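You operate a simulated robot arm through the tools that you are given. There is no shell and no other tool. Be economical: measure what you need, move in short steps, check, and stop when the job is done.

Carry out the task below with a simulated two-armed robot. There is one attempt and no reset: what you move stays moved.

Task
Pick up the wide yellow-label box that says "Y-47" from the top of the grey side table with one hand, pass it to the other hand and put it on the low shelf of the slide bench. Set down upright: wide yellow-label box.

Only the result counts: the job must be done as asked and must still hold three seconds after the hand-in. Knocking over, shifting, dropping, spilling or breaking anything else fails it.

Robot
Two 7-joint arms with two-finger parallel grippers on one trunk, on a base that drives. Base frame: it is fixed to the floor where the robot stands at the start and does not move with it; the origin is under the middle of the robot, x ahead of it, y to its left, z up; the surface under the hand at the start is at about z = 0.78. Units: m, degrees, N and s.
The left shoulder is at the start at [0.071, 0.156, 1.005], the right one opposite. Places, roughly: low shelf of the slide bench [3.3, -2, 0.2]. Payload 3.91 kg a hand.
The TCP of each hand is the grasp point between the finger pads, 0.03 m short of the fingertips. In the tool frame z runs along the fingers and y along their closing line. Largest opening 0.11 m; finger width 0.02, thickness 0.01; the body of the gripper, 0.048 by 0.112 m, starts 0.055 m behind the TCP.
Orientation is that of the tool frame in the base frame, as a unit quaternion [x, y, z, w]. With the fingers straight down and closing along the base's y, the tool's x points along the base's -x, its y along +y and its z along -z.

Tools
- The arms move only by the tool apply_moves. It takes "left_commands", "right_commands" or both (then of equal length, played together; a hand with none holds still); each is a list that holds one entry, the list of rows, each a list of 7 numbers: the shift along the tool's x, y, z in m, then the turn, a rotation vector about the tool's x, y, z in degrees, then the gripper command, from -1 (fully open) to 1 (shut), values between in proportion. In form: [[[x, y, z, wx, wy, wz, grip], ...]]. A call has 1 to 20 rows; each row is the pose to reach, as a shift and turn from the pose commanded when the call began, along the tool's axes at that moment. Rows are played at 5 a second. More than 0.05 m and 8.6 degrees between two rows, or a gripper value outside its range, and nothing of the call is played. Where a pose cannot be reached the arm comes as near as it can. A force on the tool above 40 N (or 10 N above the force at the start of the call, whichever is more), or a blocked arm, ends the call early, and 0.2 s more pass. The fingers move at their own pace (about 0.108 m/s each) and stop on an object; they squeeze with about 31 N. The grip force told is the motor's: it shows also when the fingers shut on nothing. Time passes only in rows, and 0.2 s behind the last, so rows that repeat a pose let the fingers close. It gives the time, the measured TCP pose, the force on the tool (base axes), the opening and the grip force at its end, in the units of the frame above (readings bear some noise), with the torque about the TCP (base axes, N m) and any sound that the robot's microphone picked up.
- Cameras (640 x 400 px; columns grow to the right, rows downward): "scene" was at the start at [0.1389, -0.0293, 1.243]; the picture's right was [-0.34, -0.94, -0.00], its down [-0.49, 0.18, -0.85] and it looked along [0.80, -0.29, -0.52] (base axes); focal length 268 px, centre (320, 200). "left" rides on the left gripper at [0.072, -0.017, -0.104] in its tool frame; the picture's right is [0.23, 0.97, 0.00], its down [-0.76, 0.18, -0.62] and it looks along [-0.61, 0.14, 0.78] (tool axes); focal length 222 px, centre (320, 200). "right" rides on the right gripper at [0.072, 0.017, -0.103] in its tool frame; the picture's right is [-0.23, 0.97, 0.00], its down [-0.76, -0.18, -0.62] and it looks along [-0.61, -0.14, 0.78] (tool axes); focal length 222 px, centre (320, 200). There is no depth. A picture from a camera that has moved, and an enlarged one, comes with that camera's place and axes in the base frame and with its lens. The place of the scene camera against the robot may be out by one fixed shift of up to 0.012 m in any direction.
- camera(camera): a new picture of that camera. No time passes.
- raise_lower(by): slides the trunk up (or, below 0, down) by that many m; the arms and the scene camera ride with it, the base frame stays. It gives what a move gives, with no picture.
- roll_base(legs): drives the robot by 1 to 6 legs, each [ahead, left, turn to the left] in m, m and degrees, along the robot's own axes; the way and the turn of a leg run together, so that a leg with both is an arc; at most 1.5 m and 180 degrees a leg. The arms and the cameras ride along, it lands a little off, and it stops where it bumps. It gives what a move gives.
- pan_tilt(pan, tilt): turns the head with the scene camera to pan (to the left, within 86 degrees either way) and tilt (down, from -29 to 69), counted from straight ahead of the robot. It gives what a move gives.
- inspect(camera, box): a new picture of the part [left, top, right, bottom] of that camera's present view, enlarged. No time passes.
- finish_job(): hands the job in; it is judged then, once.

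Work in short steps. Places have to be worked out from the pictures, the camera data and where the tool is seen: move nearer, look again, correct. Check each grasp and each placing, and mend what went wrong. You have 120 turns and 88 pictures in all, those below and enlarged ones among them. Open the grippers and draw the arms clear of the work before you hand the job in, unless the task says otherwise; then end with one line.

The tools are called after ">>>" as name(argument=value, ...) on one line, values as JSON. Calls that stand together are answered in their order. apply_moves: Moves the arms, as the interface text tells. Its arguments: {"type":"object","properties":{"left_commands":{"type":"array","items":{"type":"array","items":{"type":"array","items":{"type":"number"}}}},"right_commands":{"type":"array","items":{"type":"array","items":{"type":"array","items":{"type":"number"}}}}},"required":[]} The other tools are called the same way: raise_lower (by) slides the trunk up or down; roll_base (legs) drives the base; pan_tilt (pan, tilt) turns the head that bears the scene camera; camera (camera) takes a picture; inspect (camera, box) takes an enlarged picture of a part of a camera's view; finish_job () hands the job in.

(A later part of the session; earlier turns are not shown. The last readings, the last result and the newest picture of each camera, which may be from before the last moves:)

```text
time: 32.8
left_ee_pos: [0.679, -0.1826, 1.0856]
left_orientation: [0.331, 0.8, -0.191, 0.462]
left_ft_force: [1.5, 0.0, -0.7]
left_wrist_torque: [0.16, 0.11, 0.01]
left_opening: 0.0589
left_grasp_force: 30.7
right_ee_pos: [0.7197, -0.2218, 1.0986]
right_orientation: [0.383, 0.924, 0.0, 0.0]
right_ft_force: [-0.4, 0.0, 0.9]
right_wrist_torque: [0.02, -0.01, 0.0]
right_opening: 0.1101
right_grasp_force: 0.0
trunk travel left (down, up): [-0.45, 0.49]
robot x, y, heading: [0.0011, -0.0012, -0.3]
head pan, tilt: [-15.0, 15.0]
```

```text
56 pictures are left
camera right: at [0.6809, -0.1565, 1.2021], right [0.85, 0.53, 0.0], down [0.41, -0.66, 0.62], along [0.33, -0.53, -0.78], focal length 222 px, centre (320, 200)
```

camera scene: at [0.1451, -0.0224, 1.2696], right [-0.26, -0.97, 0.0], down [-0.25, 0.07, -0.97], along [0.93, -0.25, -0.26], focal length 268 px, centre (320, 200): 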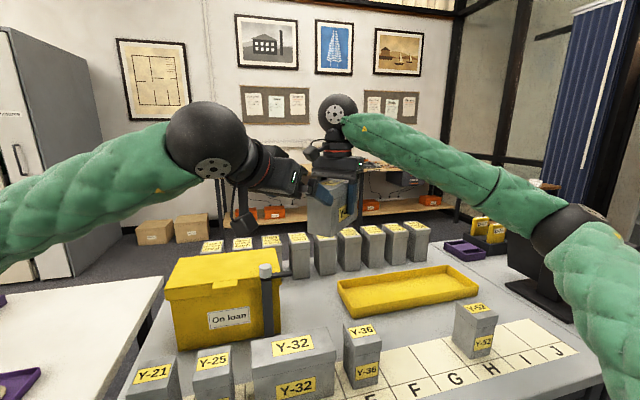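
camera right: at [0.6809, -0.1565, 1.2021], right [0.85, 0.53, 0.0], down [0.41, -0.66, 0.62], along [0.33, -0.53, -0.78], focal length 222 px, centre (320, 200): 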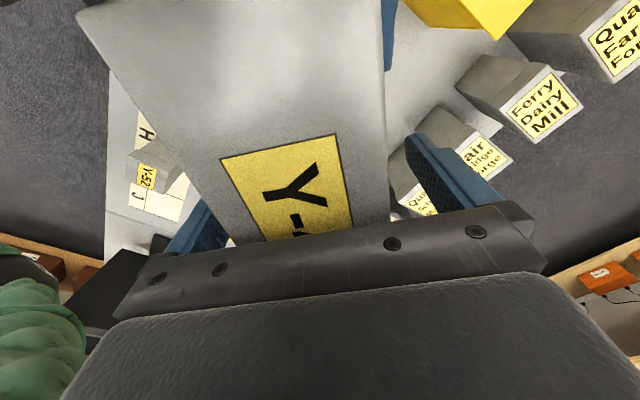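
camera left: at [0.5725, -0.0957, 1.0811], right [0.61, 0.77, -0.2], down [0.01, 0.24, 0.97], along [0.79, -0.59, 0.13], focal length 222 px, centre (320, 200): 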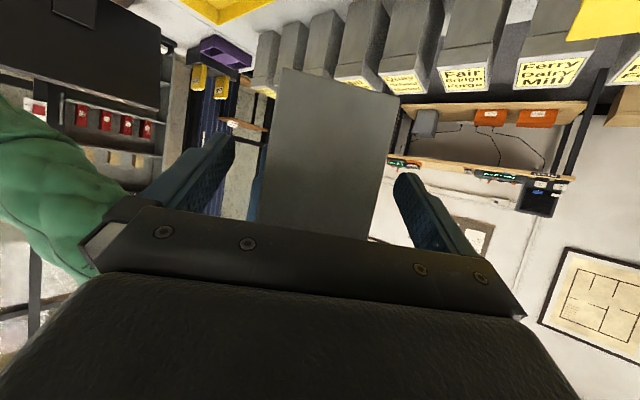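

The box stayed with the left hand. Withdraw the right hand straight up, and back to its own side.

>>> apply_moves(right_commands=[[[0, 0, -0.02, 0, 0, 0, -1], [0, 0, -0.05, 0, 0, 0, -1], [0, 0, -0.09, 0, 0, 0, -1], [0, 0, -0.13, 0, 0, 0, -1], [0, 0, -0.16, 0, 0, 0, -1]]])

>>> camera(camera="right")

>>> camera(camera="left")

>>> inspect(camera="scene", box=[200, 80, 420, 270])

```text
time: 34.0
left_ee_pos: [0.6788, -0.1821, 1.0858]
left_orientation: [0.332, 0.8, -0.192, 0.462]
left_ft_force: [-0.4, -0.1, -0.6]
left_wrist_torque: [0.13, 0.12, -0.02]
left_opening: 0.0589
left_grasp_force: 31.0
right_ee_pos: [0.7199, -0.2182, 1.26]
right_orientation: [0.383, 0.924, 0.0, 0.0]
right_ft_force: [-0.2, 0.0, 0.0]
right_wrist_torque: [-0.01, -0.02, -0.05]
right_opening: 0.1101
right_grasp_force: 0.0
trunk travel left (down, up): [-0.45, 0.49]
robot x, y, heading: [-0.0001, -0.0013, -0.2]
head pan, tilt: [-15.0, 15.0]
```

```text
55 pictures are left
camera right: at [0.6813, -0.1542, 1.3624], right [0.85, 0.53, 0.0], down [0.41, -0.66, 0.62], along [0.33, -0.53, -0.78], focal length 222 px, centre (320, 200)
```

right: 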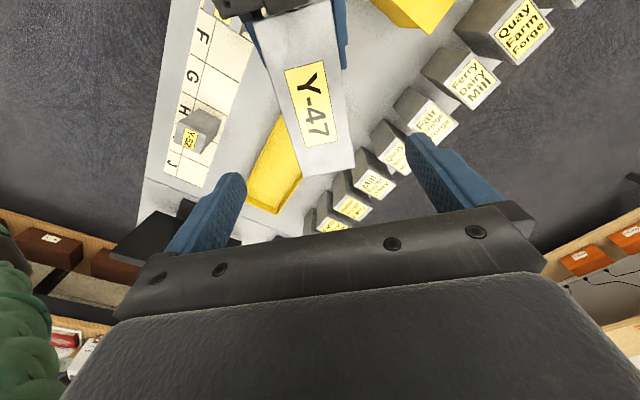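

```text
54 pictures are left
camera left: at [0.5773, -0.1049, 1.075], right [0.61, 0.77, -0.2], down [0.01, 0.24, 0.97], along [0.79, -0.59, 0.13], focal length 222 px, centre (320, 200)
```

left: 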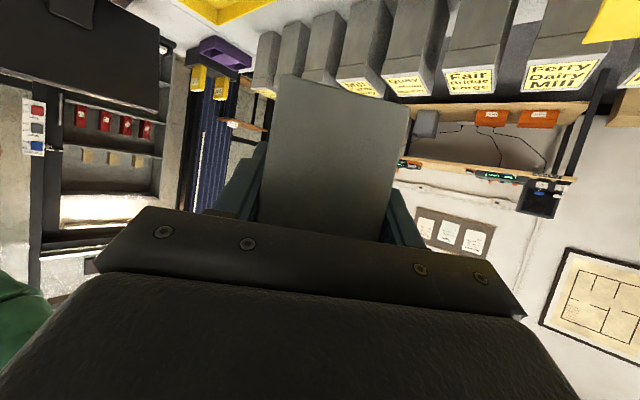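

```text
2.11 times, centred on (310, 175) of scene
camera zoom: at [0.1445, -0.0221, 1.2697], right [-0.26, -0.97, 0.0], down [-0.25, 0.07, -0.97], along [0.93, -0.25, -0.26], focal length 565 px, centre (341, 253)
```

zoom: 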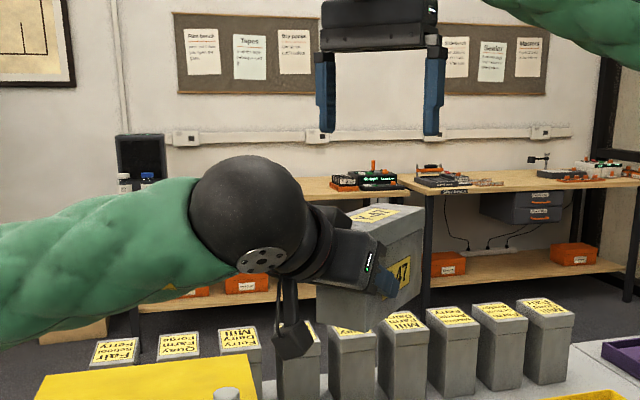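

Handover succeeded. Now read the bench label to confirm which bench is the slide bench.

>>> inspect(camera="scene", box=[340, 150, 440, 215])

>>> inspect(camera="scene", box=[210, 150, 350, 240])

```text
6.15 times, centred on (390, 182) of scene
camera zoom: at [0.1445, -0.0221, 1.2697], right [-0.26, -0.97, 0.0], down [-0.25, 0.07, -0.97], along [0.93, -0.25, -0.26], focal length 1651 px, centre (-111, 308)
```

zoom: 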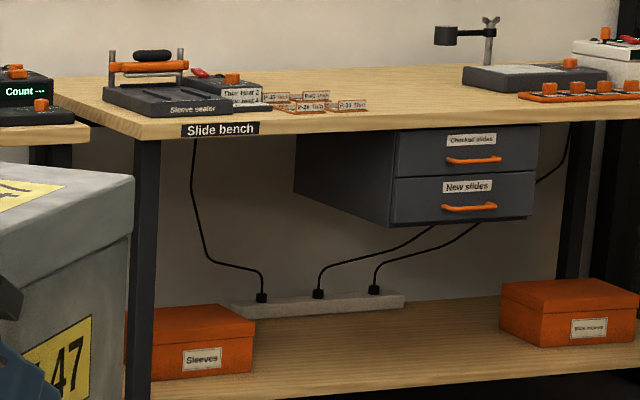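

```text
4.44 times, centred on (280, 195) of scene
camera zoom: at [0.1445, -0.0221, 1.2697], right [-0.26, -0.97, 0.0], down [-0.25, 0.07, -0.97], along [0.93, -0.25, -0.26], focal length 1192 px, centre (498, 222)
```

zoom: 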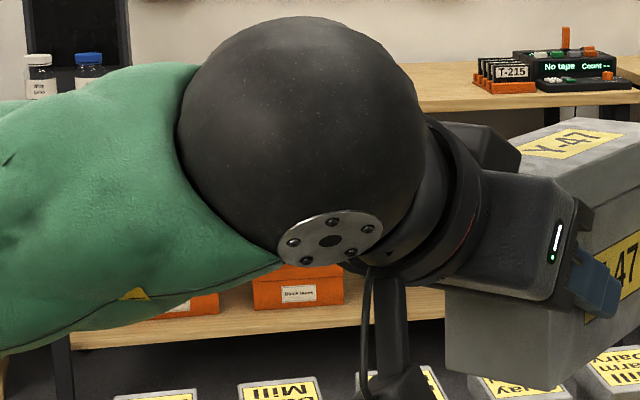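

The right bench is the slide bench; its shelf has free space between the two orange boxes (y≈−1.7…−2.35), front edge x≈3.1. I'll tuck the right arm and survey the route on the right side.

>>> apply_moves(right_commands=[[[0.003, -0.039, 0.004, 0, 0, -5, -1], [0.006, -0.078, 0.008, 0, 0, -10, -1], [0.009, -0.117, 0.012, 0, 0, -15, -1], [0.012, -0.156, 0.016, 0, 0, -20, -1], [0.015, -0.195, 0.02, 0, 0, -25, -1], [0.018, -0.234, 0.025, 0, 0, -30, -1], [0.021, -0.273, 0.03, 0, 0, -35, -1], [0.024, -0.312, 0.035, 0, 0, -40, -1], [0.028, -0.354, 0.04, 0, 0, -45, -1], [0.028, -0.354, 0.04, 0, 0, -45, -1]]])

>>> pan_tilt(pan=-60, tilt=20)

>>> camera(camera="scene")

>>> pan_tilt(pan=-86, tilt=45)

>>> camera(camera="scene")

```text
time: 36.2
left_ee_pos: [0.6782, -0.1801, 1.0867]
left_orientation: [0.331, 0.8, -0.192, 0.462]
left_ft_force: [-0.6, 0.0, -4.5]
left_wrist_torque: [0.13, 0.14, -0.02]
left_opening: 0.0587
left_grasp_force: 31.3
right_ee_pos: [0.4507, -0.4496, 1.2215]
right_orientation: [-0.002, 1.0, 0.001, -0.001]
right_ft_force: [-0.2, 0.8, 0.3]
right_wrist_torque: [-0.03, -0.02, -0.01]
right_opening: 0.1101
right_grasp_force: 0.0
trunk travel left (down, up): [-0.45, 0.49]
robot x, y, heading: [0.0007, 0.0016, -0.0]
head pan, tilt: [-15.0, 15.0]
```

```text
time: 37.3
left_ee_pos: [0.6786, -0.1828, 1.0867]
left_orientation: [0.332, 0.8, -0.191, 0.462]
left_ft_force: [0.3, -0.4, -4.8]
left_wrist_torque: [0.14, 0.11, -0.04]
left_opening: 0.0589
left_grasp_force: 31.3
right_ee_pos: [0.45, -0.452, 1.2215]
right_orientation: [0.0, 1.0, -0.001, 0.0]
right_ft_force: [0.0, -0.4, -0.1]
right_wrist_torque: [0.0, 0.0, -0.02]
right_opening: 0.1101
right_grasp_force: 0.1
trunk travel left (down, up): [-0.45, 0.49]
robot x, y, heading: [0.0003, 0.0004, -0.1]
head pan, tilt: [-60.0, 20.0]
```

```text
50 pictures are left
camera scene: at [0.1013, -0.0791, 1.2615], right [-0.87, -0.5, 0.0], down [-0.17, 0.3, -0.94], along [0.47, -0.81, -0.34], focal length 268 px, centre (320, 200)
```

scene: 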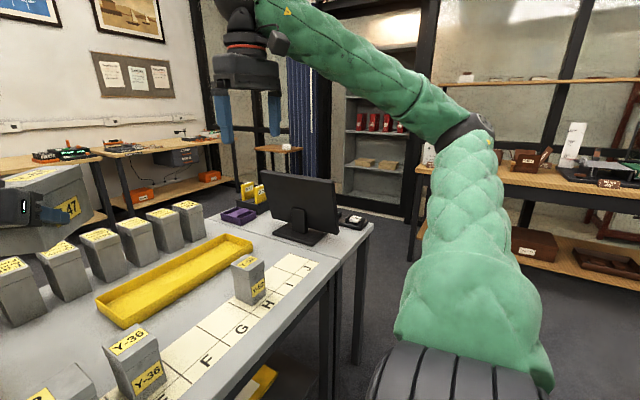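

```text
time: 38.2
left_ee_pos: [0.6801, -0.1833, 1.086]
left_orientation: [0.331, 0.801, -0.191, 0.462]
left_ft_force: [0.1, 0.1, -4.8]
left_wrist_torque: [0.14, 0.12, -0.01]
left_opening: 0.0587
left_grasp_force: 31.2
right_ee_pos: [0.4512, -0.4507, 1.2218]
right_orientation: [0.0, 1.0, 0.0, -0.001]
right_ft_force: [0.0, -0.9, -0.7]
right_wrist_torque: [0.02, 0.0, 0.0]
right_opening: 0.1095
right_grasp_force: 0.0
trunk travel left (down, up): [-0.45, 0.49]
robot x, y, heading: [0.0001, 0.0006, -0.2]
head pan, tilt: [-85.9, 45.0]
```

```text
49 pictures are left
camera scene: at [0.0606, -0.0796, 1.2229], right [-1.0, -0.07, 0.0], down [-0.05, 0.7, -0.71], along [0.05, -0.71, -0.71], focal length 268 px, centre (320, 200)
```

scene: 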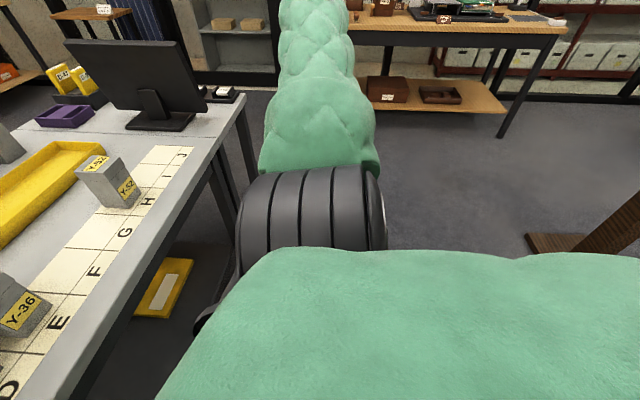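

Route: the gap between the table's right end (y≈−1.08) and the window bench (y≈−2.17). Back off slightly and turn right in place first; the box sweeps inside the monitor's radius.

>>> roll_base(legs=[[-0.1, 0, 0], [0, 0, -90]])

>>> pan_tilt(pan=0, tilt=30)

>>> camera(camera="scene")

```text
time: 43.2
left_ee_pos: [-0.2926, -0.6756, 1.0864]
left_orientation: [0.803, 0.325, -0.463, 0.188]
left_ft_force: [-0.3, 0.2, -4.4]
left_wrist_torque: [0.16, -0.14, 0.02]
left_opening: 0.0587
left_grasp_force: 31.2
right_ee_pos: [-0.5573, -0.4421, 1.2214]
right_orientation: [0.714, 0.701, -0.001, 0.001]
right_ft_force: [0.0, -0.4, -1.0]
right_wrist_torque: [0.03, 0.0, -0.02]
right_opening: 0.1098
right_grasp_force: 0.1
trunk travel left (down, up): [-0.45, 0.49]
robot x, y, heading: [-0.0985, 0.0006, -90.9]
head pan, tilt: [-85.9, 45.0]
```

```text
time: 44.8
left_ee_pos: [-0.2929, -0.6764, 1.0849]
left_orientation: [0.803, 0.325, -0.463, 0.187]
left_ft_force: [-0.2, 0.2, -3.7]
left_wrist_torque: [0.15, -0.16, 0.0]
left_opening: 0.0591
left_grasp_force: 30.7
right_ee_pos: [-0.5572, -0.4416, 1.2214]
right_orientation: [0.713, 0.701, 0.001, 0.0]
right_ft_force: [-0.5, -0.7, 0.5]
right_wrist_torque: [0.03, -0.01, 0.0]
right_opening: 0.1099
right_grasp_force: 0.0
trunk travel left (down, up): [-0.45, 0.49]
robot x, y, heading: [-0.0966, -0.0019, -91.1]
head pan, tilt: [0.0, 30.0]
```

```text
48 pictures are left
camera scene: at [-0.0975, -0.1394, 1.2454], right [-1.0, 0.02, 0.0], down [0.01, 0.5, -0.87], along [-0.02, -0.87, -0.5], focal length 268 px, centre (320, 200)
```

scene: 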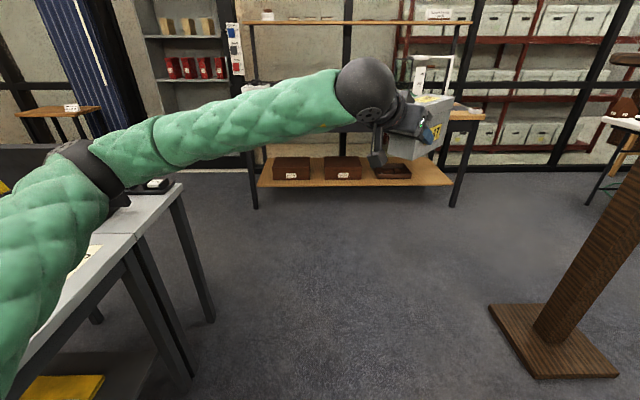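

Left elbow is rather near the monitor's corner, so I'll strafe right 0.2 m first, go ahead 1.1 m, then turn back left in the gap.

>>> roll_base(legs=[[0, -0.22, 0], [1.1, 0, 0], [0, 0, 91], [0, -0.5, 0]])

>>> pan_tilt(pan=0, tilt=25)

>>> camera(camera="scene")

```text
time: 49.2
left_ee_pos: [-0.531, -1.1929, 1.0887]
left_orientation: [0.804, 0.318, -0.467, 0.183]
left_ft_force: [0.3, 0.4, -4.6]
left_wrist_torque: [0.15, -0.13, 0.04]
left_opening: 0.0587
left_grasp_force: 31.2
right_ee_pos: [-0.7877, -0.9511, 1.234]
right_orientation: [0.718, 0.696, -0.012, 0.002]
right_ft_force: [0.2, 0.5, -0.2]
right_wrist_torque: [-0.02, 0.01, 0.0]
right_opening: 0.11
right_grasp_force: 0.1
trunk travel left (down, up): [-0.45, 0.49]
robot x, y, heading: [-0.331, -0.5215, -91.9]
head pan, tilt: [0.0, 30.0]
stopped in leg 2: the robot was blocked; the commanded pose is now the measured one
```

```text
time: 49.9
left_ee_pos: [-0.5296, -1.19, 1.0922]
left_orientation: [0.803, 0.318, -0.469, 0.185]
left_ft_force: [0.2, 0.1, -3.8]
left_wrist_torque: [0.13, -0.15, -0.03]
left_opening: 0.0587
left_grasp_force: 30.3
right_ee_pos: [-0.7875, -0.9512, 1.2343]
right_orientation: [0.717, 0.697, -0.011, 0.003]
right_ft_force: [0.1, 0.4, -0.6]
right_wrist_torque: [0.0, 0.02, 0.01]
right_opening: 0.1101
right_grasp_force: 0.0
trunk travel left (down, up): [-0.45, 0.49]
robot x, y, heading: [-0.3283, -0.5233, -91.8]
head pan, tilt: [0.0, 25.0]
```

```text
47 pictures are left
camera scene: at [-0.3258, -0.658, 1.255], right [-1.0, 0.03, 0.01], down [0.01, 0.42, -0.91], along [-0.03, -0.91, -0.42], focal length 268 px, centre (320, 200)
```

scene: 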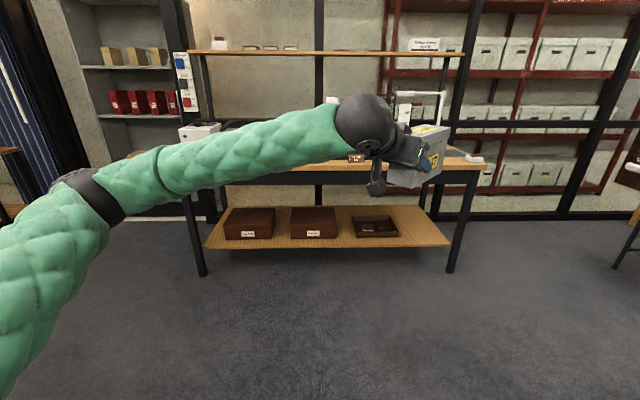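

Blocked, with a slight tilt — probably the wooden stand on the right. Look right to see.

>>> pan_tilt(pan=-65, tilt=45)

>>> camera(camera="scene")

>>> camera(camera="right")

```text
time: 51.3
left_ee_pos: [-0.5293, -1.1908, 1.0921]
left_orientation: [0.803, 0.319, -0.468, 0.186]
left_ft_force: [0.1, 0.2, -3.8]
left_wrist_torque: [0.18, -0.11, -0.02]
left_opening: 0.059
left_grasp_force: 30.6
right_ee_pos: [-0.7878, -0.9502, 1.2333]
right_orientation: [0.717, 0.697, -0.01, 0.003]
right_ft_force: [0.1, 1.0, -0.8]
right_wrist_torque: [0.03, 0.03, 0.04]
right_opening: 0.11
right_grasp_force: 0.0
trunk travel left (down, up): [-0.45, 0.49]
robot x, y, heading: [-0.3338, -0.5269, -91.7]
head pan, tilt: [-65.0, 45.0]
```

```text
46 pictures are left
camera scene: at [-0.3977, -0.5976, 1.2241], right [-0.4, 0.92, 0.0], down [0.64, 0.27, -0.71], along [-0.65, -0.28, -0.7], focal length 268 px, centre (320, 200)
```

scene: 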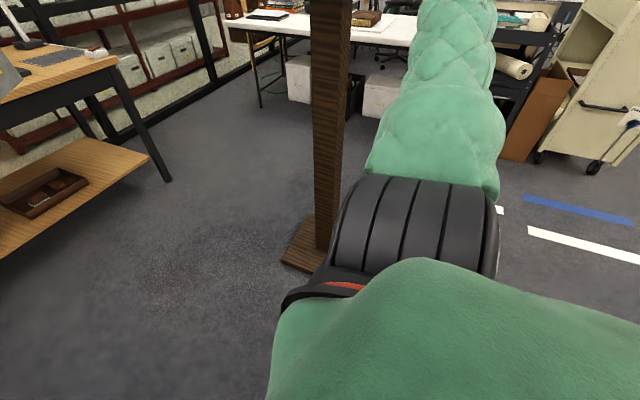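

```text
45 pictures are left
camera right: at [-0.7668, -0.8757, 1.3341], right [0.97, -0.25, -0.01], down [-0.19, -0.74, 0.64], along [-0.17, -0.62, -0.77], focal length 222 px, centre (320, 200)
```

right: 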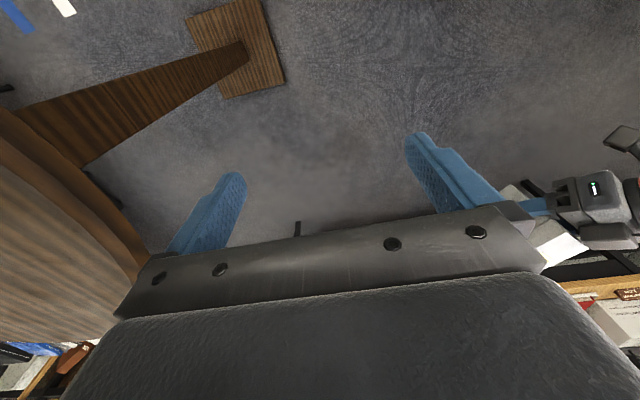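

It seems a pedestal table's top near the right elbow blocked the way; I'll back off gently, then look at it.

>>> roll_base(legs=[[-0.12, 0, 0]])

>>> roll_base(legs=[[0, 0.15, 0]])

>>> pan_tilt(pan=-60, tilt=20)

>>> camera(camera="scene")

>>> camera(camera="right")

```text
time: 52.5
left_ee_pos: [-0.5328, -1.0796, 1.0851]
left_orientation: [0.805, 0.319, -0.465, 0.184]
left_ft_force: [0.2, 0.4, -3.8]
left_wrist_torque: [0.13, -0.15, 0.03]
left_opening: 0.0589
left_grasp_force: 30.9
right_ee_pos: [-0.7926, -0.8391, 1.2267]
right_orientation: [0.717, 0.697, -0.005, 0.003]
right_ft_force: [-0.3, 0.8, 0.6]
right_wrist_torque: [-0.04, 0.02, 0.01]
right_opening: 0.1099
right_grasp_force: 0.1
trunk travel left (down, up): [-0.45, 0.49]
robot x, y, heading: [-0.3302, -0.4031, -91.7]
head pan, tilt: [-65.0, 45.0]
```

```text
time: 53.9
left_ee_pos: [-0.38, -1.0856, 1.0852]
left_orientation: [0.805, 0.319, -0.465, 0.183]
left_ft_force: [0.3, -0.5, -4.7]
left_wrist_torque: [0.16, -0.12, -0.03]
left_opening: 0.0589
left_grasp_force: 30.6
right_ee_pos: [-0.6395, -0.8454, 1.2278]
right_orientation: [0.717, 0.697, -0.005, 0.001]
right_ft_force: [0.3, -0.7, 1.1]
right_wrist_torque: [0.01, 0.03, 0.0]
right_opening: 0.1097
right_grasp_force: 0.0
trunk travel left (down, up): [-0.45, 0.49]
robot x, y, heading: [-0.1772, -0.4101, -91.8]
head pan, tilt: [-65.0, 45.0]
```

```text
time: 54.8
left_ee_pos: [-0.3815, -1.0859, 1.0855]
left_orientation: [0.806, 0.319, -0.464, 0.183]
left_ft_force: [1.2, -0.6, -4.8]
left_wrist_torque: [0.13, -0.17, 0.0]
left_opening: 0.0591
left_grasp_force: 31.0
right_ee_pos: [-0.642, -0.846, 1.2266]
right_orientation: [0.717, 0.697, -0.006, 0.002]
right_ft_force: [-0.6, 0.6, -0.6]
right_wrist_torque: [-0.02, 0.01, 0.04]
right_opening: 0.1102
right_grasp_force: 0.0
trunk travel left (down, up): [-0.45, 0.49]
robot x, y, heading: [-0.1786, -0.412, -91.8]
head pan, tilt: [-60.0, 20.0]
```

```text
44 pictures are left
camera scene: at [-0.2578, -0.5049, 1.2615], right [-0.47, 0.88, 0.0], down [0.3, 0.16, -0.94], along [-0.83, -0.44, -0.34], focal length 268 px, centre (320, 200)
```

scene: 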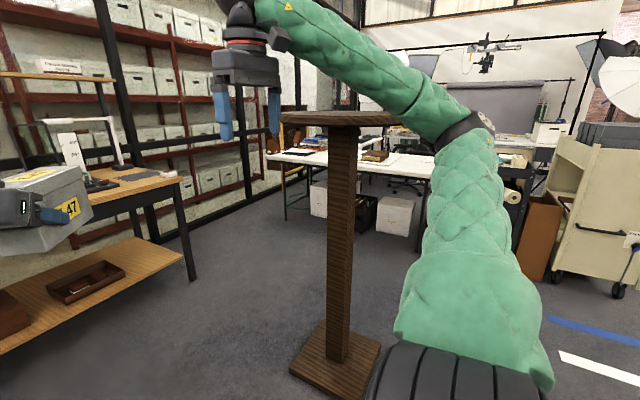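

```text
43 pictures are left
camera right: at [-0.621, -0.7719, 1.328], right [0.97, -0.25, 0.0], down [-0.2, -0.75, 0.63], along [-0.16, -0.61, -0.77], focal length 222 px, centre (320, 200)
```

right: 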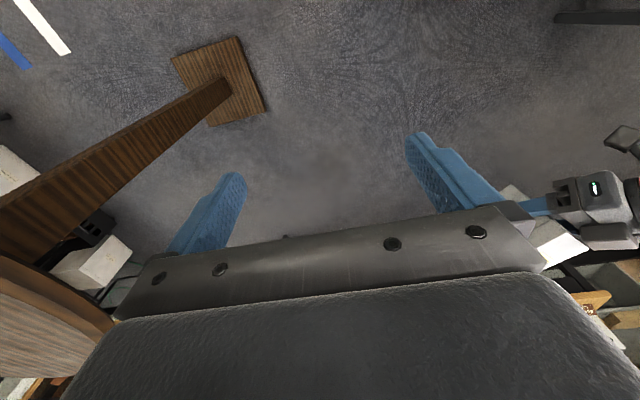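

A tall round table (top z≈1.2, still in place) was in the way. Raising the trunk 0.35 m lifts both arms over it and the monitor.

>>> raise_lower(by=0.35)

>>> pan_tilt(pan=40, tilt=45)

>>> camera(camera="scene")

```text
time: 58.2
left_ee_pos: [-0.381, -1.0855, 1.4357]
left_orientation: [0.806, 0.32, -0.463, 0.183]
left_ft_force: [0.1, -0.1, -4.7]
left_wrist_torque: [0.14, -0.15, 0.0]
left_opening: 0.0586
left_grasp_force: 30.8
right_ee_pos: [-0.6417, -0.8453, 1.575]
right_orientation: [0.717, 0.697, -0.005, 0.002]
right_ft_force: [0.3, 1.0, 0.3]
right_wrist_torque: [-0.02, 0.01, -0.03]
right_opening: 0.1101
right_grasp_force: 0.0
trunk travel left (down, up): [-0.8, 0.14]
robot x, y, heading: [-0.1766, -0.413, -91.6]
head pan, tilt: [-60.0, 20.0]
```

```text
time: 59.9
left_ee_pos: [-0.3813, -1.0868, 1.4348]
left_orientation: [0.805, 0.32, -0.464, 0.184]
left_ft_force: [-0.4, 0.3, -4.7]
left_wrist_torque: [0.13, -0.13, -0.01]
left_opening: 0.0586
left_grasp_force: 30.5
right_ee_pos: [-0.6396, -0.845, 1.5762]
right_orientation: [0.717, 0.697, -0.005, 0.003]
right_ft_force: [-1.4, 0.0, -0.5]
right_wrist_torque: [-0.02, 0.0, 0.01]
right_opening: 0.11
right_grasp_force: 0.1
trunk travel left (down, up): [-0.8, 0.14]
robot x, y, heading: [-0.1805, -0.408, -91.8]
head pan, tilt: [40.0, 45.0]
```

```text
42 pictures are left
camera scene: at [-0.1258, -0.525, 1.5729], right [-0.79, -0.62, 0.0], down [-0.44, 0.56, -0.71], along [0.44, -0.56, -0.71], focal length 268 px, centre (320, 200)
```

scene: 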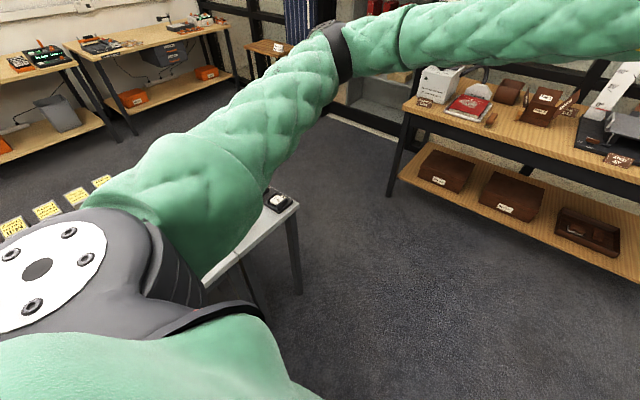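

Clear floor ahead. Drive ahead 0.75 m, turn left to heading 0, and strafe right to the lane centre.

>>> roll_base(legs=[[0.75, 0, 0], [0, 0, 91.8], [0, -0.45, 0]])

>>> pan_tilt(pan=0, tilt=35)

>>> camera(camera="scene")

```text
time: 70.2
left_ee_pos: [0.4635, -1.7955, 1.4361]
left_orientation: [0.338, 0.797, -0.195, 0.46]
left_ft_force: [0.1, 0.2, -4.6]
left_wrist_torque: [0.13, 0.17, 0.0]
left_opening: 0.059
left_grasp_force: 31.6
right_ee_pos: [0.2263, -2.058, 1.5765]
right_orientation: [0.009, 1.0, -0.003, 0.005]
right_ft_force: [-0.1, -0.8, 0.1]
right_wrist_torque: [-0.01, 0.01, 0.0]
right_opening: 0.11
right_grasp_force: 0.0
trunk travel left (down, up): [-0.8, 0.14]
robot x, y, heading: [-0.2159, -1.6034, -1.0]
head pan, tilt: [40.0, 45.0]
```

```text
time: 71.2
left_ee_pos: [0.4644, -1.7949, 1.4351]
left_orientation: [0.339, 0.797, -0.196, 0.459]
left_ft_force: [-0.6, 0.7, -5.0]
left_wrist_torque: [0.14, 0.15, -0.01]
left_opening: 0.0589
left_grasp_force: 30.8
right_ee_pos: [0.226, -2.0573, 1.5766]
right_orientation: [0.009, 1.0, -0.002, 0.005]
right_ft_force: [-0.8, -0.4, -0.3]
right_wrist_torque: [-0.02, -0.01, -0.02]
right_opening: 0.11
right_grasp_force: 0.1
trunk travel left (down, up): [-0.8, 0.14]
robot x, y, heading: [-0.2113, -1.5993, -1.0]
head pan, tilt: [0.0, 35.0]
```

```text
41 pictures are left
camera scene: at [-0.0696, -1.6013, 1.5877], right [-0.02, -1.0, 0.0], down [-0.57, 0.01, -0.82], along [0.82, -0.02, -0.57], focal length 268 px, centre (320, 200)
```

scene: 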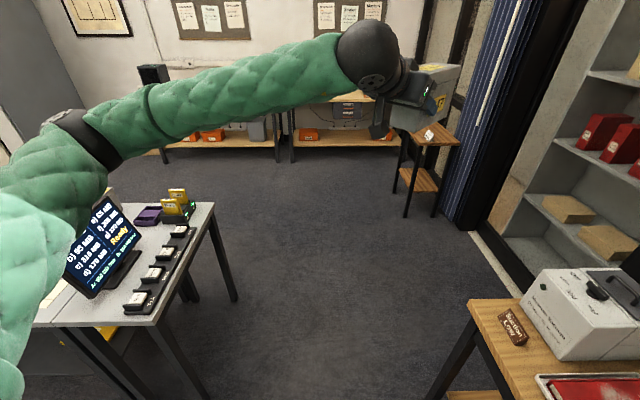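

Lane is clear. Drive ahead ~2 m toward the slide bench and look again.

>>> roll_base(legs=[[1.4, 0, 1], [0.7, -0.1, 0]])

>>> camera(camera="scene")

```text
time: 81.7
left_ee_pos: [2.576, -1.8355, 1.4357]
left_orientation: [0.32, 0.805, -0.185, 0.464]
left_ft_force: [-0.5, 0.1, -4.0]
left_wrist_torque: [0.15, 0.15, 0.01]
left_opening: 0.0589
left_grasp_force: 30.8
right_ee_pos: [2.3542, -2.1111, 1.5777]
right_orientation: [-0.016, 1.0, -0.003, 0.005]
right_ft_force: [0.6, -0.5, -1.0]
right_wrist_torque: [0.0, 0.0, 0.03]
right_opening: 0.1101
right_grasp_force: 0.1
trunk travel left (down, up): [-0.8, 0.14]
robot x, y, heading: [1.8909, -1.675, 1.7]
head pan, tilt: [0.0, 35.0]
```

```text
40 pictures are left
camera scene: at [2.0342, -1.6694, 1.5877], right [0.03, -1.0, 0.0], down [-0.57, -0.02, -0.82], along [0.82, 0.03, -0.57], focal length 268 px, centre (320, 200)
```

scene: 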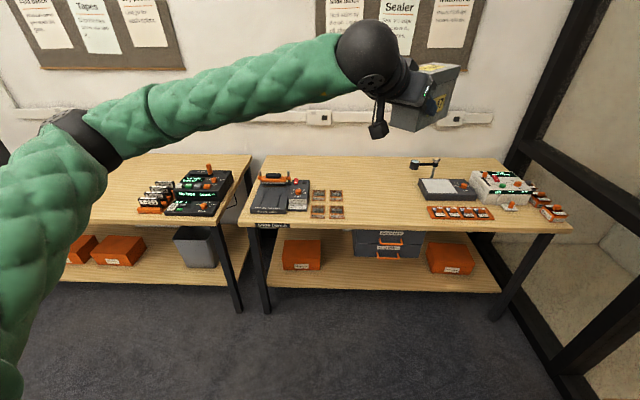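

The free shelf area is y≈−1.67…−2.32, shelf front x≈3.07, with drawers hanging to about z 0.5 above. First turn the held box to point straight ahead, while still high.

>>> apply_moves(left_commands=[[[0.002, 0.004, -0.004, -6.5, 0, -3.75, 1], [0.004, 0.009, -0.008, -13, 0, -7.5, 1], [0.007, 0.014, -0.012, -19.5, 0, -11.25, 1], [0.009, 0.019, -0.016, -26, 0, -15, 1], [0.012, 0.024, -0.02, -32.5, 0, -18.75, 1], [0.014, 0.028, -0.024, -39, 0, -22.5, 1], [0.014, 0.028, -0.024, -39, 0, -22.5, 1]]])

>>> camera(camera="scene")

>>> camera(camera="left")

```text
time: 83.3
left_ee_pos: [2.576, -1.7963, 1.436]
left_orientation: [-0.014, 0.866, 0.009, 0.499]
left_ft_force: [-0.1, 0.6, -5.2]
left_wrist_torque: [-0.04, 0.2, 0.0]
left_opening: 0.0589
left_grasp_force: 31.1
right_ee_pos: [2.3528, -2.1105, 1.5757]
right_orientation: [-0.016, 1.0, -0.003, 0.006]
right_ft_force: [-0.2, 0.9, 0.6]
right_wrist_torque: [-0.01, -0.03, 0.0]
right_opening: 0.1101
right_grasp_force: 0.0
trunk travel left (down, up): [-0.8, 0.14]
robot x, y, heading: [1.8947, -1.6758, 1.7]
head pan, tilt: [0.0, 35.0]
```

```text
39 pictures are left
camera scene: at [2.0344, -1.669, 1.5877], right [0.03, -1.0, 0.0], down [-0.57, -0.02, -0.82], along [0.82, 0.02, -0.57], focal length 268 px, centre (320, 200)
```

scene: 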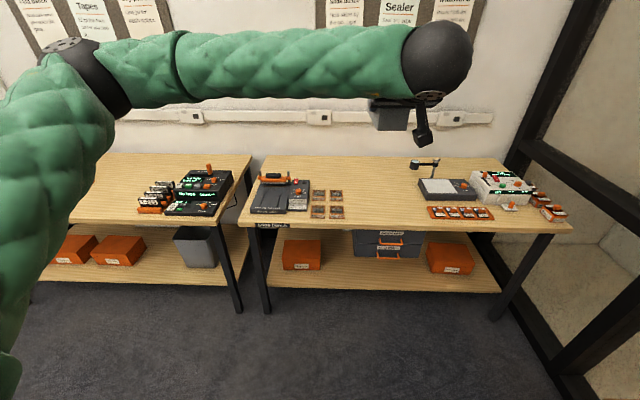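

```text
38 pictures are left
camera left: at [2.4491, -1.8174, 1.4233], right [-0.15, 0.97, -0.2], down [-0.16, 0.17, 0.97], along [0.98, 0.17, 0.13], focal length 222 px, centre (320, 200)
```

left: 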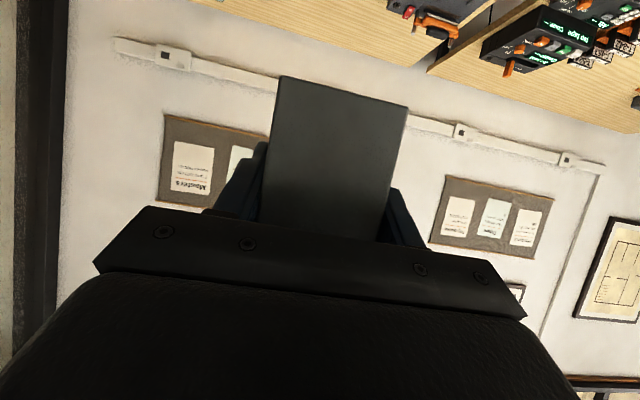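

Grip unchanged. Lower the trunk fully here, clear in front of the bench.

>>> raise_lower(by=-0.4)

>>> raise_lower(by=-0.39)

>>> pan_tilt(pan=-5, tilt=25)

>>> camera(camera="scene")

```text
time: 87.1
left_ee_pos: [2.575, -1.7968, 1.0334]
left_orientation: [-0.012, 0.867, 0.008, 0.499]
left_ft_force: [0.5, 0.5, -5.2]
left_wrist_torque: [-0.04, 0.18, 0.0]
left_opening: 0.059
left_grasp_force: 30.7
right_ee_pos: [2.3525, -2.1094, 1.176]
right_orientation: [-0.017, 1.0, -0.003, 0.006]
right_ft_force: [0.6, -0.5, 0.0]
right_wrist_torque: [0.0, 0.01, 0.01]
right_opening: 0.1101
right_grasp_force: 0.1
trunk travel left (down, up): [-0.4, 0.54]
robot x, y, heading: [1.8908, -1.6757, 1.8]
head pan, tilt: [0.0, 35.0]
```

```text
time: 90.6
left_ee_pos: [2.613, -1.8055, 0.6096]
left_orientation: [-0.012, 0.862, 0.073, 0.502]
left_ft_force: [3.0, 0.4, -5.2]
left_wrist_torque: [-0.03, 0.24, -0.02]
left_opening: 0.0585
left_grasp_force: 31.2
right_ee_pos: [2.4184, -2.0848, 0.7603]
right_orientation: [-0.055, 0.998, -0.029, 0.024]
right_ft_force: [2.1, 2.1, 1.5]
right_wrist_torque: [-0.31, 0.18, -0.05]
right_opening: 0.1099
right_grasp_force: 0.2
trunk travel left (down, up): [-0.011, 0.929]
robot x, y, heading: [1.9198, -1.654, 3.9]
head pan, tilt: [0.0, 35.0]
stopped: the arm was blocked; the commanded pose is now the measured one
```

```text
time: 91.3
left_ee_pos: [2.6021, -1.796, 0.6186]
left_orientation: [-0.018, 0.861, 0.07, 0.504]
left_ft_force: [-0.1, 0.1, -3.7]
left_wrist_torque: [-0.01, 0.23, 0.0]
left_opening: 0.0592
left_grasp_force: 31.5
right_ee_pos: [2.4138, -2.08, 0.761]
right_orientation: [-0.061, 0.998, -0.022, 0.023]
right_ft_force: [0.0, -0.5, 1.1]
right_wrist_torque: [0.01, -0.01, -0.01]
right_opening: 0.11
right_grasp_force: 0.1
trunk travel left (down, up): [-0.011, 0.929]
robot x, y, heading: [1.9108, -1.6569, 4.9]
head pan, tilt: [-5.0, 25.0]
```

```text
37 pictures are left
camera scene: at [2.0508, -1.5443, 0.8254], right [0.0, -0.99, 0.13], down [-0.41, -0.12, -0.9], along [0.91, -0.05, -0.41], focal length 268 px, centre (320, 200)
```

scene: 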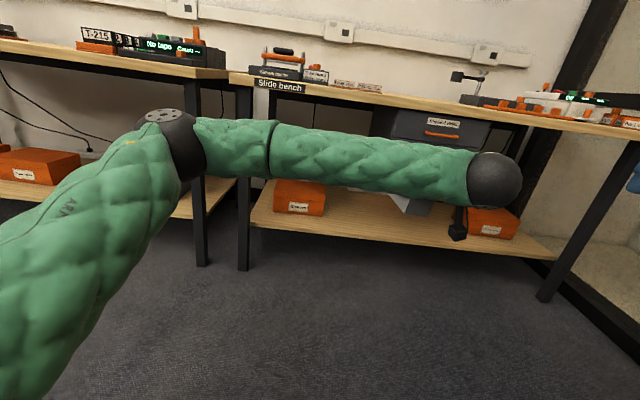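

The right arm rested on something and tilted the robot. Raise at once and look to the right.

>>> raise_lower(by=0.2)

>>> pan_tilt(pan=-75, tilt=35)

>>> camera(camera="scene")

```text
time: 91.7
left_ee_pos: [2.6282, -1.8916, 0.5319]
left_orientation: [0.033, 0.851, 0.171, 0.495]
left_ft_force: [-2.5, 2.3, -2.7]
left_wrist_torque: [-0.14, 0.22, -0.16]
left_opening: 0.0586
left_grasp_force: 31.0
right_ee_pos: [2.461, -2.1838, 0.6336]
right_orientation: [-0.069, 0.994, 0.075, 0.041]
right_ft_force: [-5.1, 3.4, 6.3]
right_wrist_torque: [-0.33, -0.3, -0.11]
right_opening: 0.11
right_grasp_force: 0.2
trunk travel left (down, up): [-0.012, 0.928]
robot x, y, heading: [1.9281, -1.6292, 6.0]
head pan, tilt: [-5.0, 25.0]
stopped: the arm was blocked; the commanded pose is now the measured one
```

```text
time: 93.1
left_ee_pos: [2.6084, -1.8705, 0.5699]
left_orientation: [0.015, 0.857, 0.127, 0.499]
left_ft_force: [-0.1, -0.6, -3.9]
left_wrist_torque: [-0.04, 0.25, 0.0]
left_opening: 0.0587
left_grasp_force: 30.8
right_ee_pos: [2.4241, -2.1694, 0.6765]
right_orientation: [-0.059, 0.997, 0.049, 0.024]
right_ft_force: [0.1, -0.5, 0.3]
right_wrist_torque: [0.02, -0.02, 0.04]
right_opening: 0.1102
right_grasp_force: 0.0
trunk travel left (down, up): [-0.012, 0.928]
robot x, y, heading: [1.9161, -1.6512, 4.9]
head pan, tilt: [-75.0, 35.0]
```

```text
36 pictures are left
camera scene: at [1.9981, -1.7303, 0.7993], right [-0.94, -0.34, 0.0], down [-0.2, 0.54, -0.82], along [0.28, -0.77, -0.57], focal length 268 px, centre (320, 200)
```

scene: 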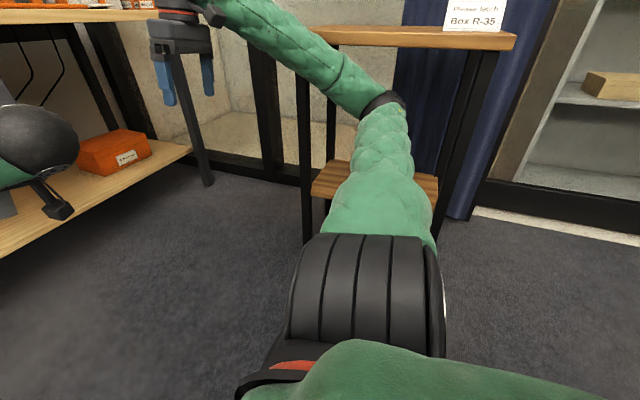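

The elbow seems caught at the small table's edge. Look closely before moving anything.

>>> inspect(camera="scene", box=[240, 0, 540, 190])

>>> camera(camera="right")

```text
2.11 times, centred on (390, 95) of scene
camera zoom: at [1.9981, -1.7303, 0.7993], right [-0.94, -0.34, 0.0], down [-0.2, 0.54, -0.82], along [0.28, -0.77, -0.57], focal length 565 px, centre (173, 421)
```

zoom: 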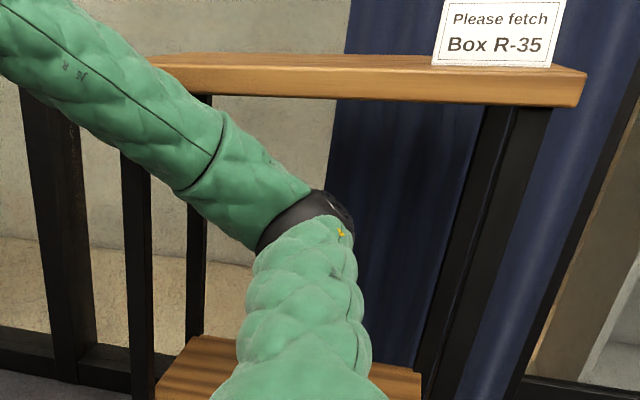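

```text
34 pictures are left
camera right: at [2.3455, -2.1702, 0.7767], right [0.11, 0.99, 0.1], down [0.75, -0.15, 0.64], along [0.65, 0.01, -0.76], focal length 222 px, centre (320, 200)
```

right: 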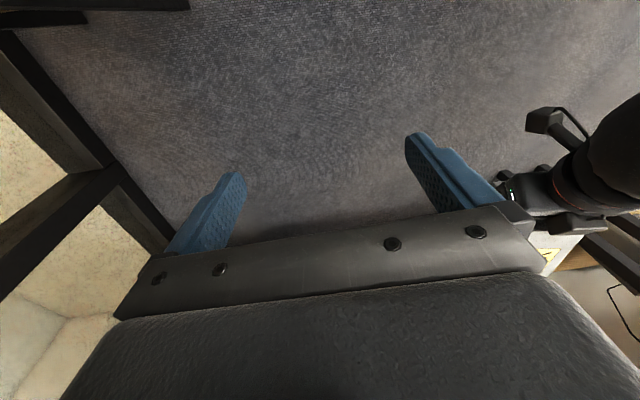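

The small table and its sign (a note about another box, not part of my task) are standing normally. Strafe left to pull the elbow away from the table before anything else.

>>> roll_base(legs=[[0, 0.2, 0]])

>>> camera(camera="scene")

```text
time: 94.7
left_ee_pos: [2.5905, -1.6737, 0.5699]
left_orientation: [0.017, 0.857, 0.126, 0.499]
left_ft_force: [0.0, -0.6, -4.7]
left_wrist_torque: [0.0, 0.21, 0.03]
left_opening: 0.059
left_grasp_force: 31.0
right_ee_pos: [2.4052, -1.9726, 0.6775]
right_orientation: [-0.056, 0.997, 0.049, 0.024]
right_ft_force: [0.2, -0.1, 0.0]
right_wrist_torque: [-0.02, -0.04, 0.01]
right_opening: 0.1101
right_grasp_force: 0.1
trunk travel left (down, up): [-0.012, 0.928]
robot x, y, heading: [1.8976, -1.4588, 4.7]
head pan, tilt: [-75.0, 35.0]
```

```text
33 pictures are left
camera scene: at [1.9808, -1.5325, 0.7992], right [-0.94, -0.34, 0.0], down [-0.2, 0.54, -0.82], along [0.28, -0.77, -0.57], focal length 268 px, centre (320, 200)
```

scene: 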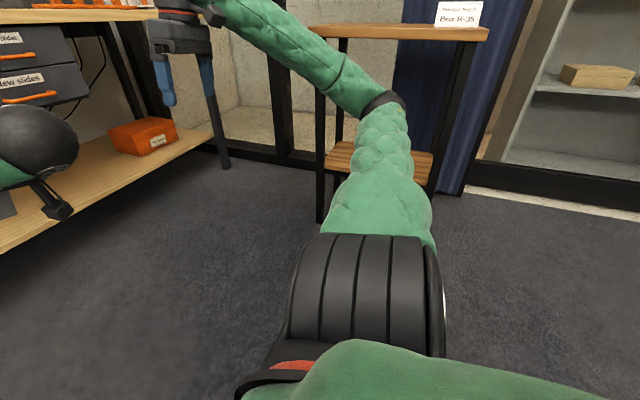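

Clear now. Level the left hand again (it was left ~13° rolled) and pull the right hand back a bit.

>>> apply_moves(left_commands=[[[0, 0, 0, 2.5, 0.3, -3.7, 1], [0, 0, 0, 5, 0.7, -7.5, 1], [0, 0, 0, 7.5, 1.0, -11.2, 1], [0, 0, 0, 7.5, 1.0, -11.2, 1]]], right_commands=[[[0.03, 0, 0, 0, 0, 0, -1], [0.06, 0, -0.02, 0, 0, 0, -1], [0.09, 0, -0.04, 0, 0, 0, -1], [0.09, 0, -0.04, 0, 0, 0, -1]]])

>>> camera(camera="left")

>>> camera(camera="scene")

```text
time: 95.9
left_ee_pos: [2.5906, -1.6753, 0.5694]
left_orientation: [-0.035, 0.866, 0.02, 0.498]
left_ft_force: [1.0, 0.2, -4.6]
left_wrist_torque: [-0.02, 0.2, -0.01]
left_opening: 0.059
left_grasp_force: 31.1
right_ee_pos: [2.1331, -2.0051, 0.8743]
right_orientation: [-0.07, 0.915, 0.062, 0.393]
right_ft_force: [0.4, -0.4, -0.6]
right_wrist_torque: [-0.01, 0.02, 0.04]
right_opening: 0.11
right_grasp_force: 0.1
right hand out of reach, approached as far as the arm can: row 1, 2
trunk travel left (down, up): [-0.012, 0.928]
robot x, y, heading: [1.8963, -1.4576, 4.3]
head pan, tilt: [-75.0, 35.0]
stopped in row 4 (right hand): the arm was blocked; the commanded pose is now the measured one
```

```text
32 pictures are left
camera left: at [2.4652, -1.7022, 0.5574], right [-0.19, 0.96, -0.2], down [-0.17, 0.16, 0.97], along [0.97, 0.22, 0.13], focal length 222 px, centre (320, 200)
```

left: 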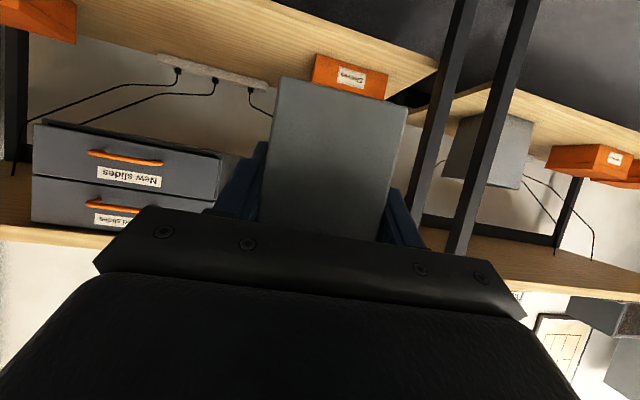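

```text
31 pictures are left
camera scene: at [1.9812, -1.5328, 0.799], right [-0.94, -0.34, 0.0], down [-0.2, 0.54, -0.82], along [0.28, -0.77, -0.57], focal length 268 px, centre (320, 200)
```

scene: 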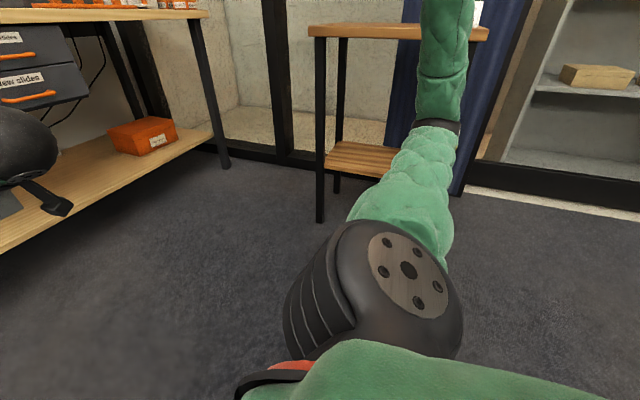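

Box is level in the left hand and the right arm is folded compactly. Now lower the left hand to about z 0.32 in front of the bench.

>>> apply_moves(left_commands=[[[0.036, 0, 0.021, 0, 0, 0, 1], [0.072, 0, 0.042, 0, 0, 0, 1], [0.108, 0, 0.0625, 0, 0, 0, 1], [0.144, 0, 0.083, 0, 0, 0, 1], [0.18, 0, 0.104, 0, 0, 0, 1], [0.214, 0, 0.1235, 0, 0, 0, 1], [0.214, 0, 0.1235, 0, 0, 0, 1]]])

>>> pan_tilt(pan=-10, tilt=30)

>>> camera(camera="scene")

```text
time: 97.5
left_ee_pos: [2.5905, -1.6765, 0.3217]
left_orientation: [-0.035, 0.865, 0.019, 0.5]
left_ft_force: [0.1, 0.4, -5.1]
left_wrist_torque: [-0.02, 0.19, 0.01]
left_opening: 0.059
left_grasp_force: 30.9
right_ee_pos: [2.1318, -2.0043, 0.8751]
right_orientation: [-0.07, 0.914, 0.062, 0.394]
right_ft_force: [-0.6, 0.8, -0.1]
right_wrist_torque: [-0.01, -0.03, 0.01]
right_opening: 0.1101
right_grasp_force: 0.0
trunk travel left (down, up): [-0.012, 0.928]
robot x, y, heading: [1.8989, -1.4542, 5.0]
head pan, tilt: [-75.0, 35.0]
```

```text
time: 98.8
left_ee_pos: [2.5904, -1.6767, 0.3222]
left_orientation: [-0.035, 0.865, 0.019, 0.5]
left_ft_force: [-0.4, -0.5, -4.4]
left_wrist_torque: [-0.01, 0.2, -0.01]
left_opening: 0.059
left_grasp_force: 31.3
right_ee_pos: [2.1308, -2.0043, 0.8753]
right_orientation: [-0.07, 0.914, 0.062, 0.394]
right_ft_force: [0.7, 0.4, 0.6]
right_wrist_torque: [0.0, -0.01, 0.03]
right_opening: 0.1102
right_grasp_force: 0.0
trunk travel left (down, up): [-0.012, 0.928]
robot x, y, heading: [1.8984, -1.4542, 4.9]
head pan, tilt: [-10.0, 30.0]
```

```text
30 pictures are left
camera scene: at [2.0409, -1.4579, 0.807], right [-0.09, -1.0, 0.0], down [-0.5, 0.05, -0.87], along [0.86, -0.08, -0.5], focal length 268 px, centre (320, 200)
```

scene: 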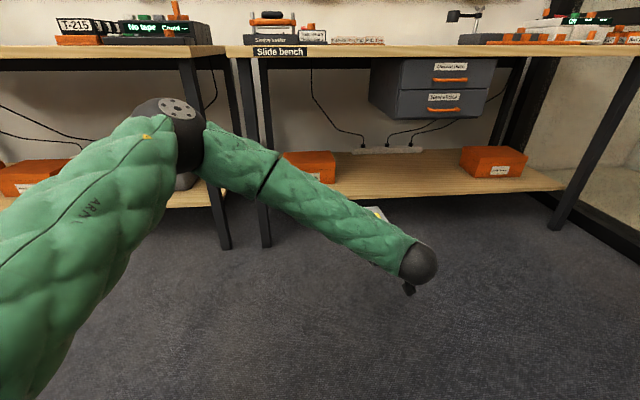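

The left elbow would get near the bench-top edge, so I'll extend the hand 12 cm farther forward to keep the elbow back.

>>> apply_moves(left_commands=[[[-0.015, 0.0175, 0.026, 0, 0, 0, 1], [-0.03, 0.035, 0.052, 0, 0, 0, 1], [-0.045, 0.0525, 0.078, 0, 0, 0, 1], [-0.06, 0.07, 0.104, 0, 0, 0, 1], [-0.06, 0.07, 0.104, 0, 0, 0, 1]]])

>>> camera(camera="scene")

```text
time: 100.0
left_ee_pos: [2.7043, -1.5962, 0.3215]
left_orientation: [-0.035, 0.866, 0.02, 0.499]
left_ft_force: [0.2, -0.4, -4.6]
left_wrist_torque: [-0.01, 0.21, -0.03]
left_opening: 0.0591
left_grasp_force: 30.8
right_ee_pos: [2.1307, -2.0041, 0.8754]
right_orientation: [-0.07, 0.914, 0.062, 0.395]
right_ft_force: [0.0, -0.5, -0.2]
right_wrist_torque: [0.03, -0.04, 0.01]
right_opening: 0.1099
right_grasp_force: 0.1
trunk travel left (down, up): [-0.012, 0.928]
robot x, y, heading: [1.8966, -1.4522, 4.4]
head pan, tilt: [-10.0, 30.0]
```

```text
29 pictures are left
camera scene: at [2.041, -1.4577, 0.807], right [-0.09, -1.0, 0.0], down [-0.5, 0.05, -0.87], along [0.86, -0.08, -0.5], focal length 268 px, centre (320, 200)
```

scene: 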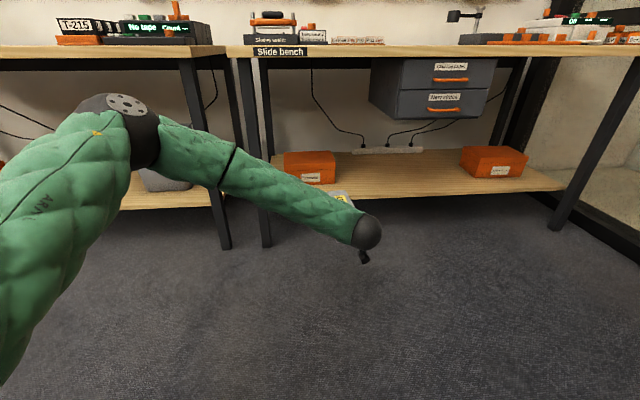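

Shelf front is x≈3.08, free zone confirmed. Straighten the heading, shift right and approach partway.

>>> roll_base(legs=[[0, 0, -4.4], [0, -0.165, 0], [0.25, 0, 0]])

>>> camera(camera="scene")

>>> camera(camera="left")

```text
time: 101.9
left_ee_pos: [2.6945, -1.7741, 0.3248]
left_orientation: [-0.007, 0.866, 0.002, 0.499]
left_ft_force: [0.1, 0.2, -4.7]
left_wrist_torque: [0.02, 0.21, 0.02]
left_opening: 0.059
left_grasp_force: 30.8
right_ee_pos: [2.0916, -2.1477, 0.8769]
right_orientation: [-0.031, 0.916, 0.05, 0.396]
right_ft_force: [0.5, 0.5, 0.6]
right_wrist_torque: [-0.02, -0.03, 0.01]
right_opening: 0.1102
right_grasp_force: 0.0
trunk travel left (down, up): [-0.012, 0.928]
robot x, y, heading: [1.8988, -1.5786, 1.0]
head pan, tilt: [-10.0, 30.0]
stopped in leg 2: the robot was blocked; the commanded pose is now the measured one
```

```text
28 pictures are left
camera scene: at [2.0429, -1.5905, 0.8087], right [-0.16, -0.99, 0.0], down [-0.49, 0.08, -0.87], along [0.86, -0.14, -0.5], focal length 268 px, centre (320, 200)
```

scene: 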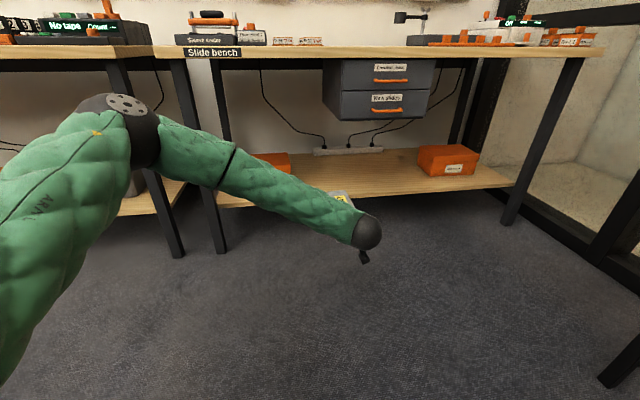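

```text
27 pictures are left
camera left: at [2.5687, -1.7928, 0.3129], right [-0.13, 0.97, -0.2], down [-0.16, 0.18, 0.97], along [0.98, 0.16, 0.13], focal length 222 px, centre (320, 200)
```

left: 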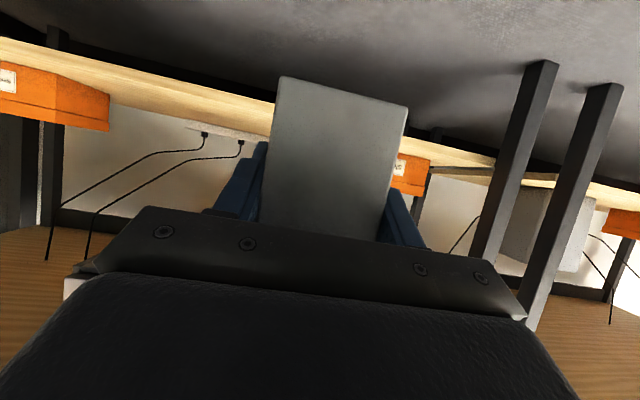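

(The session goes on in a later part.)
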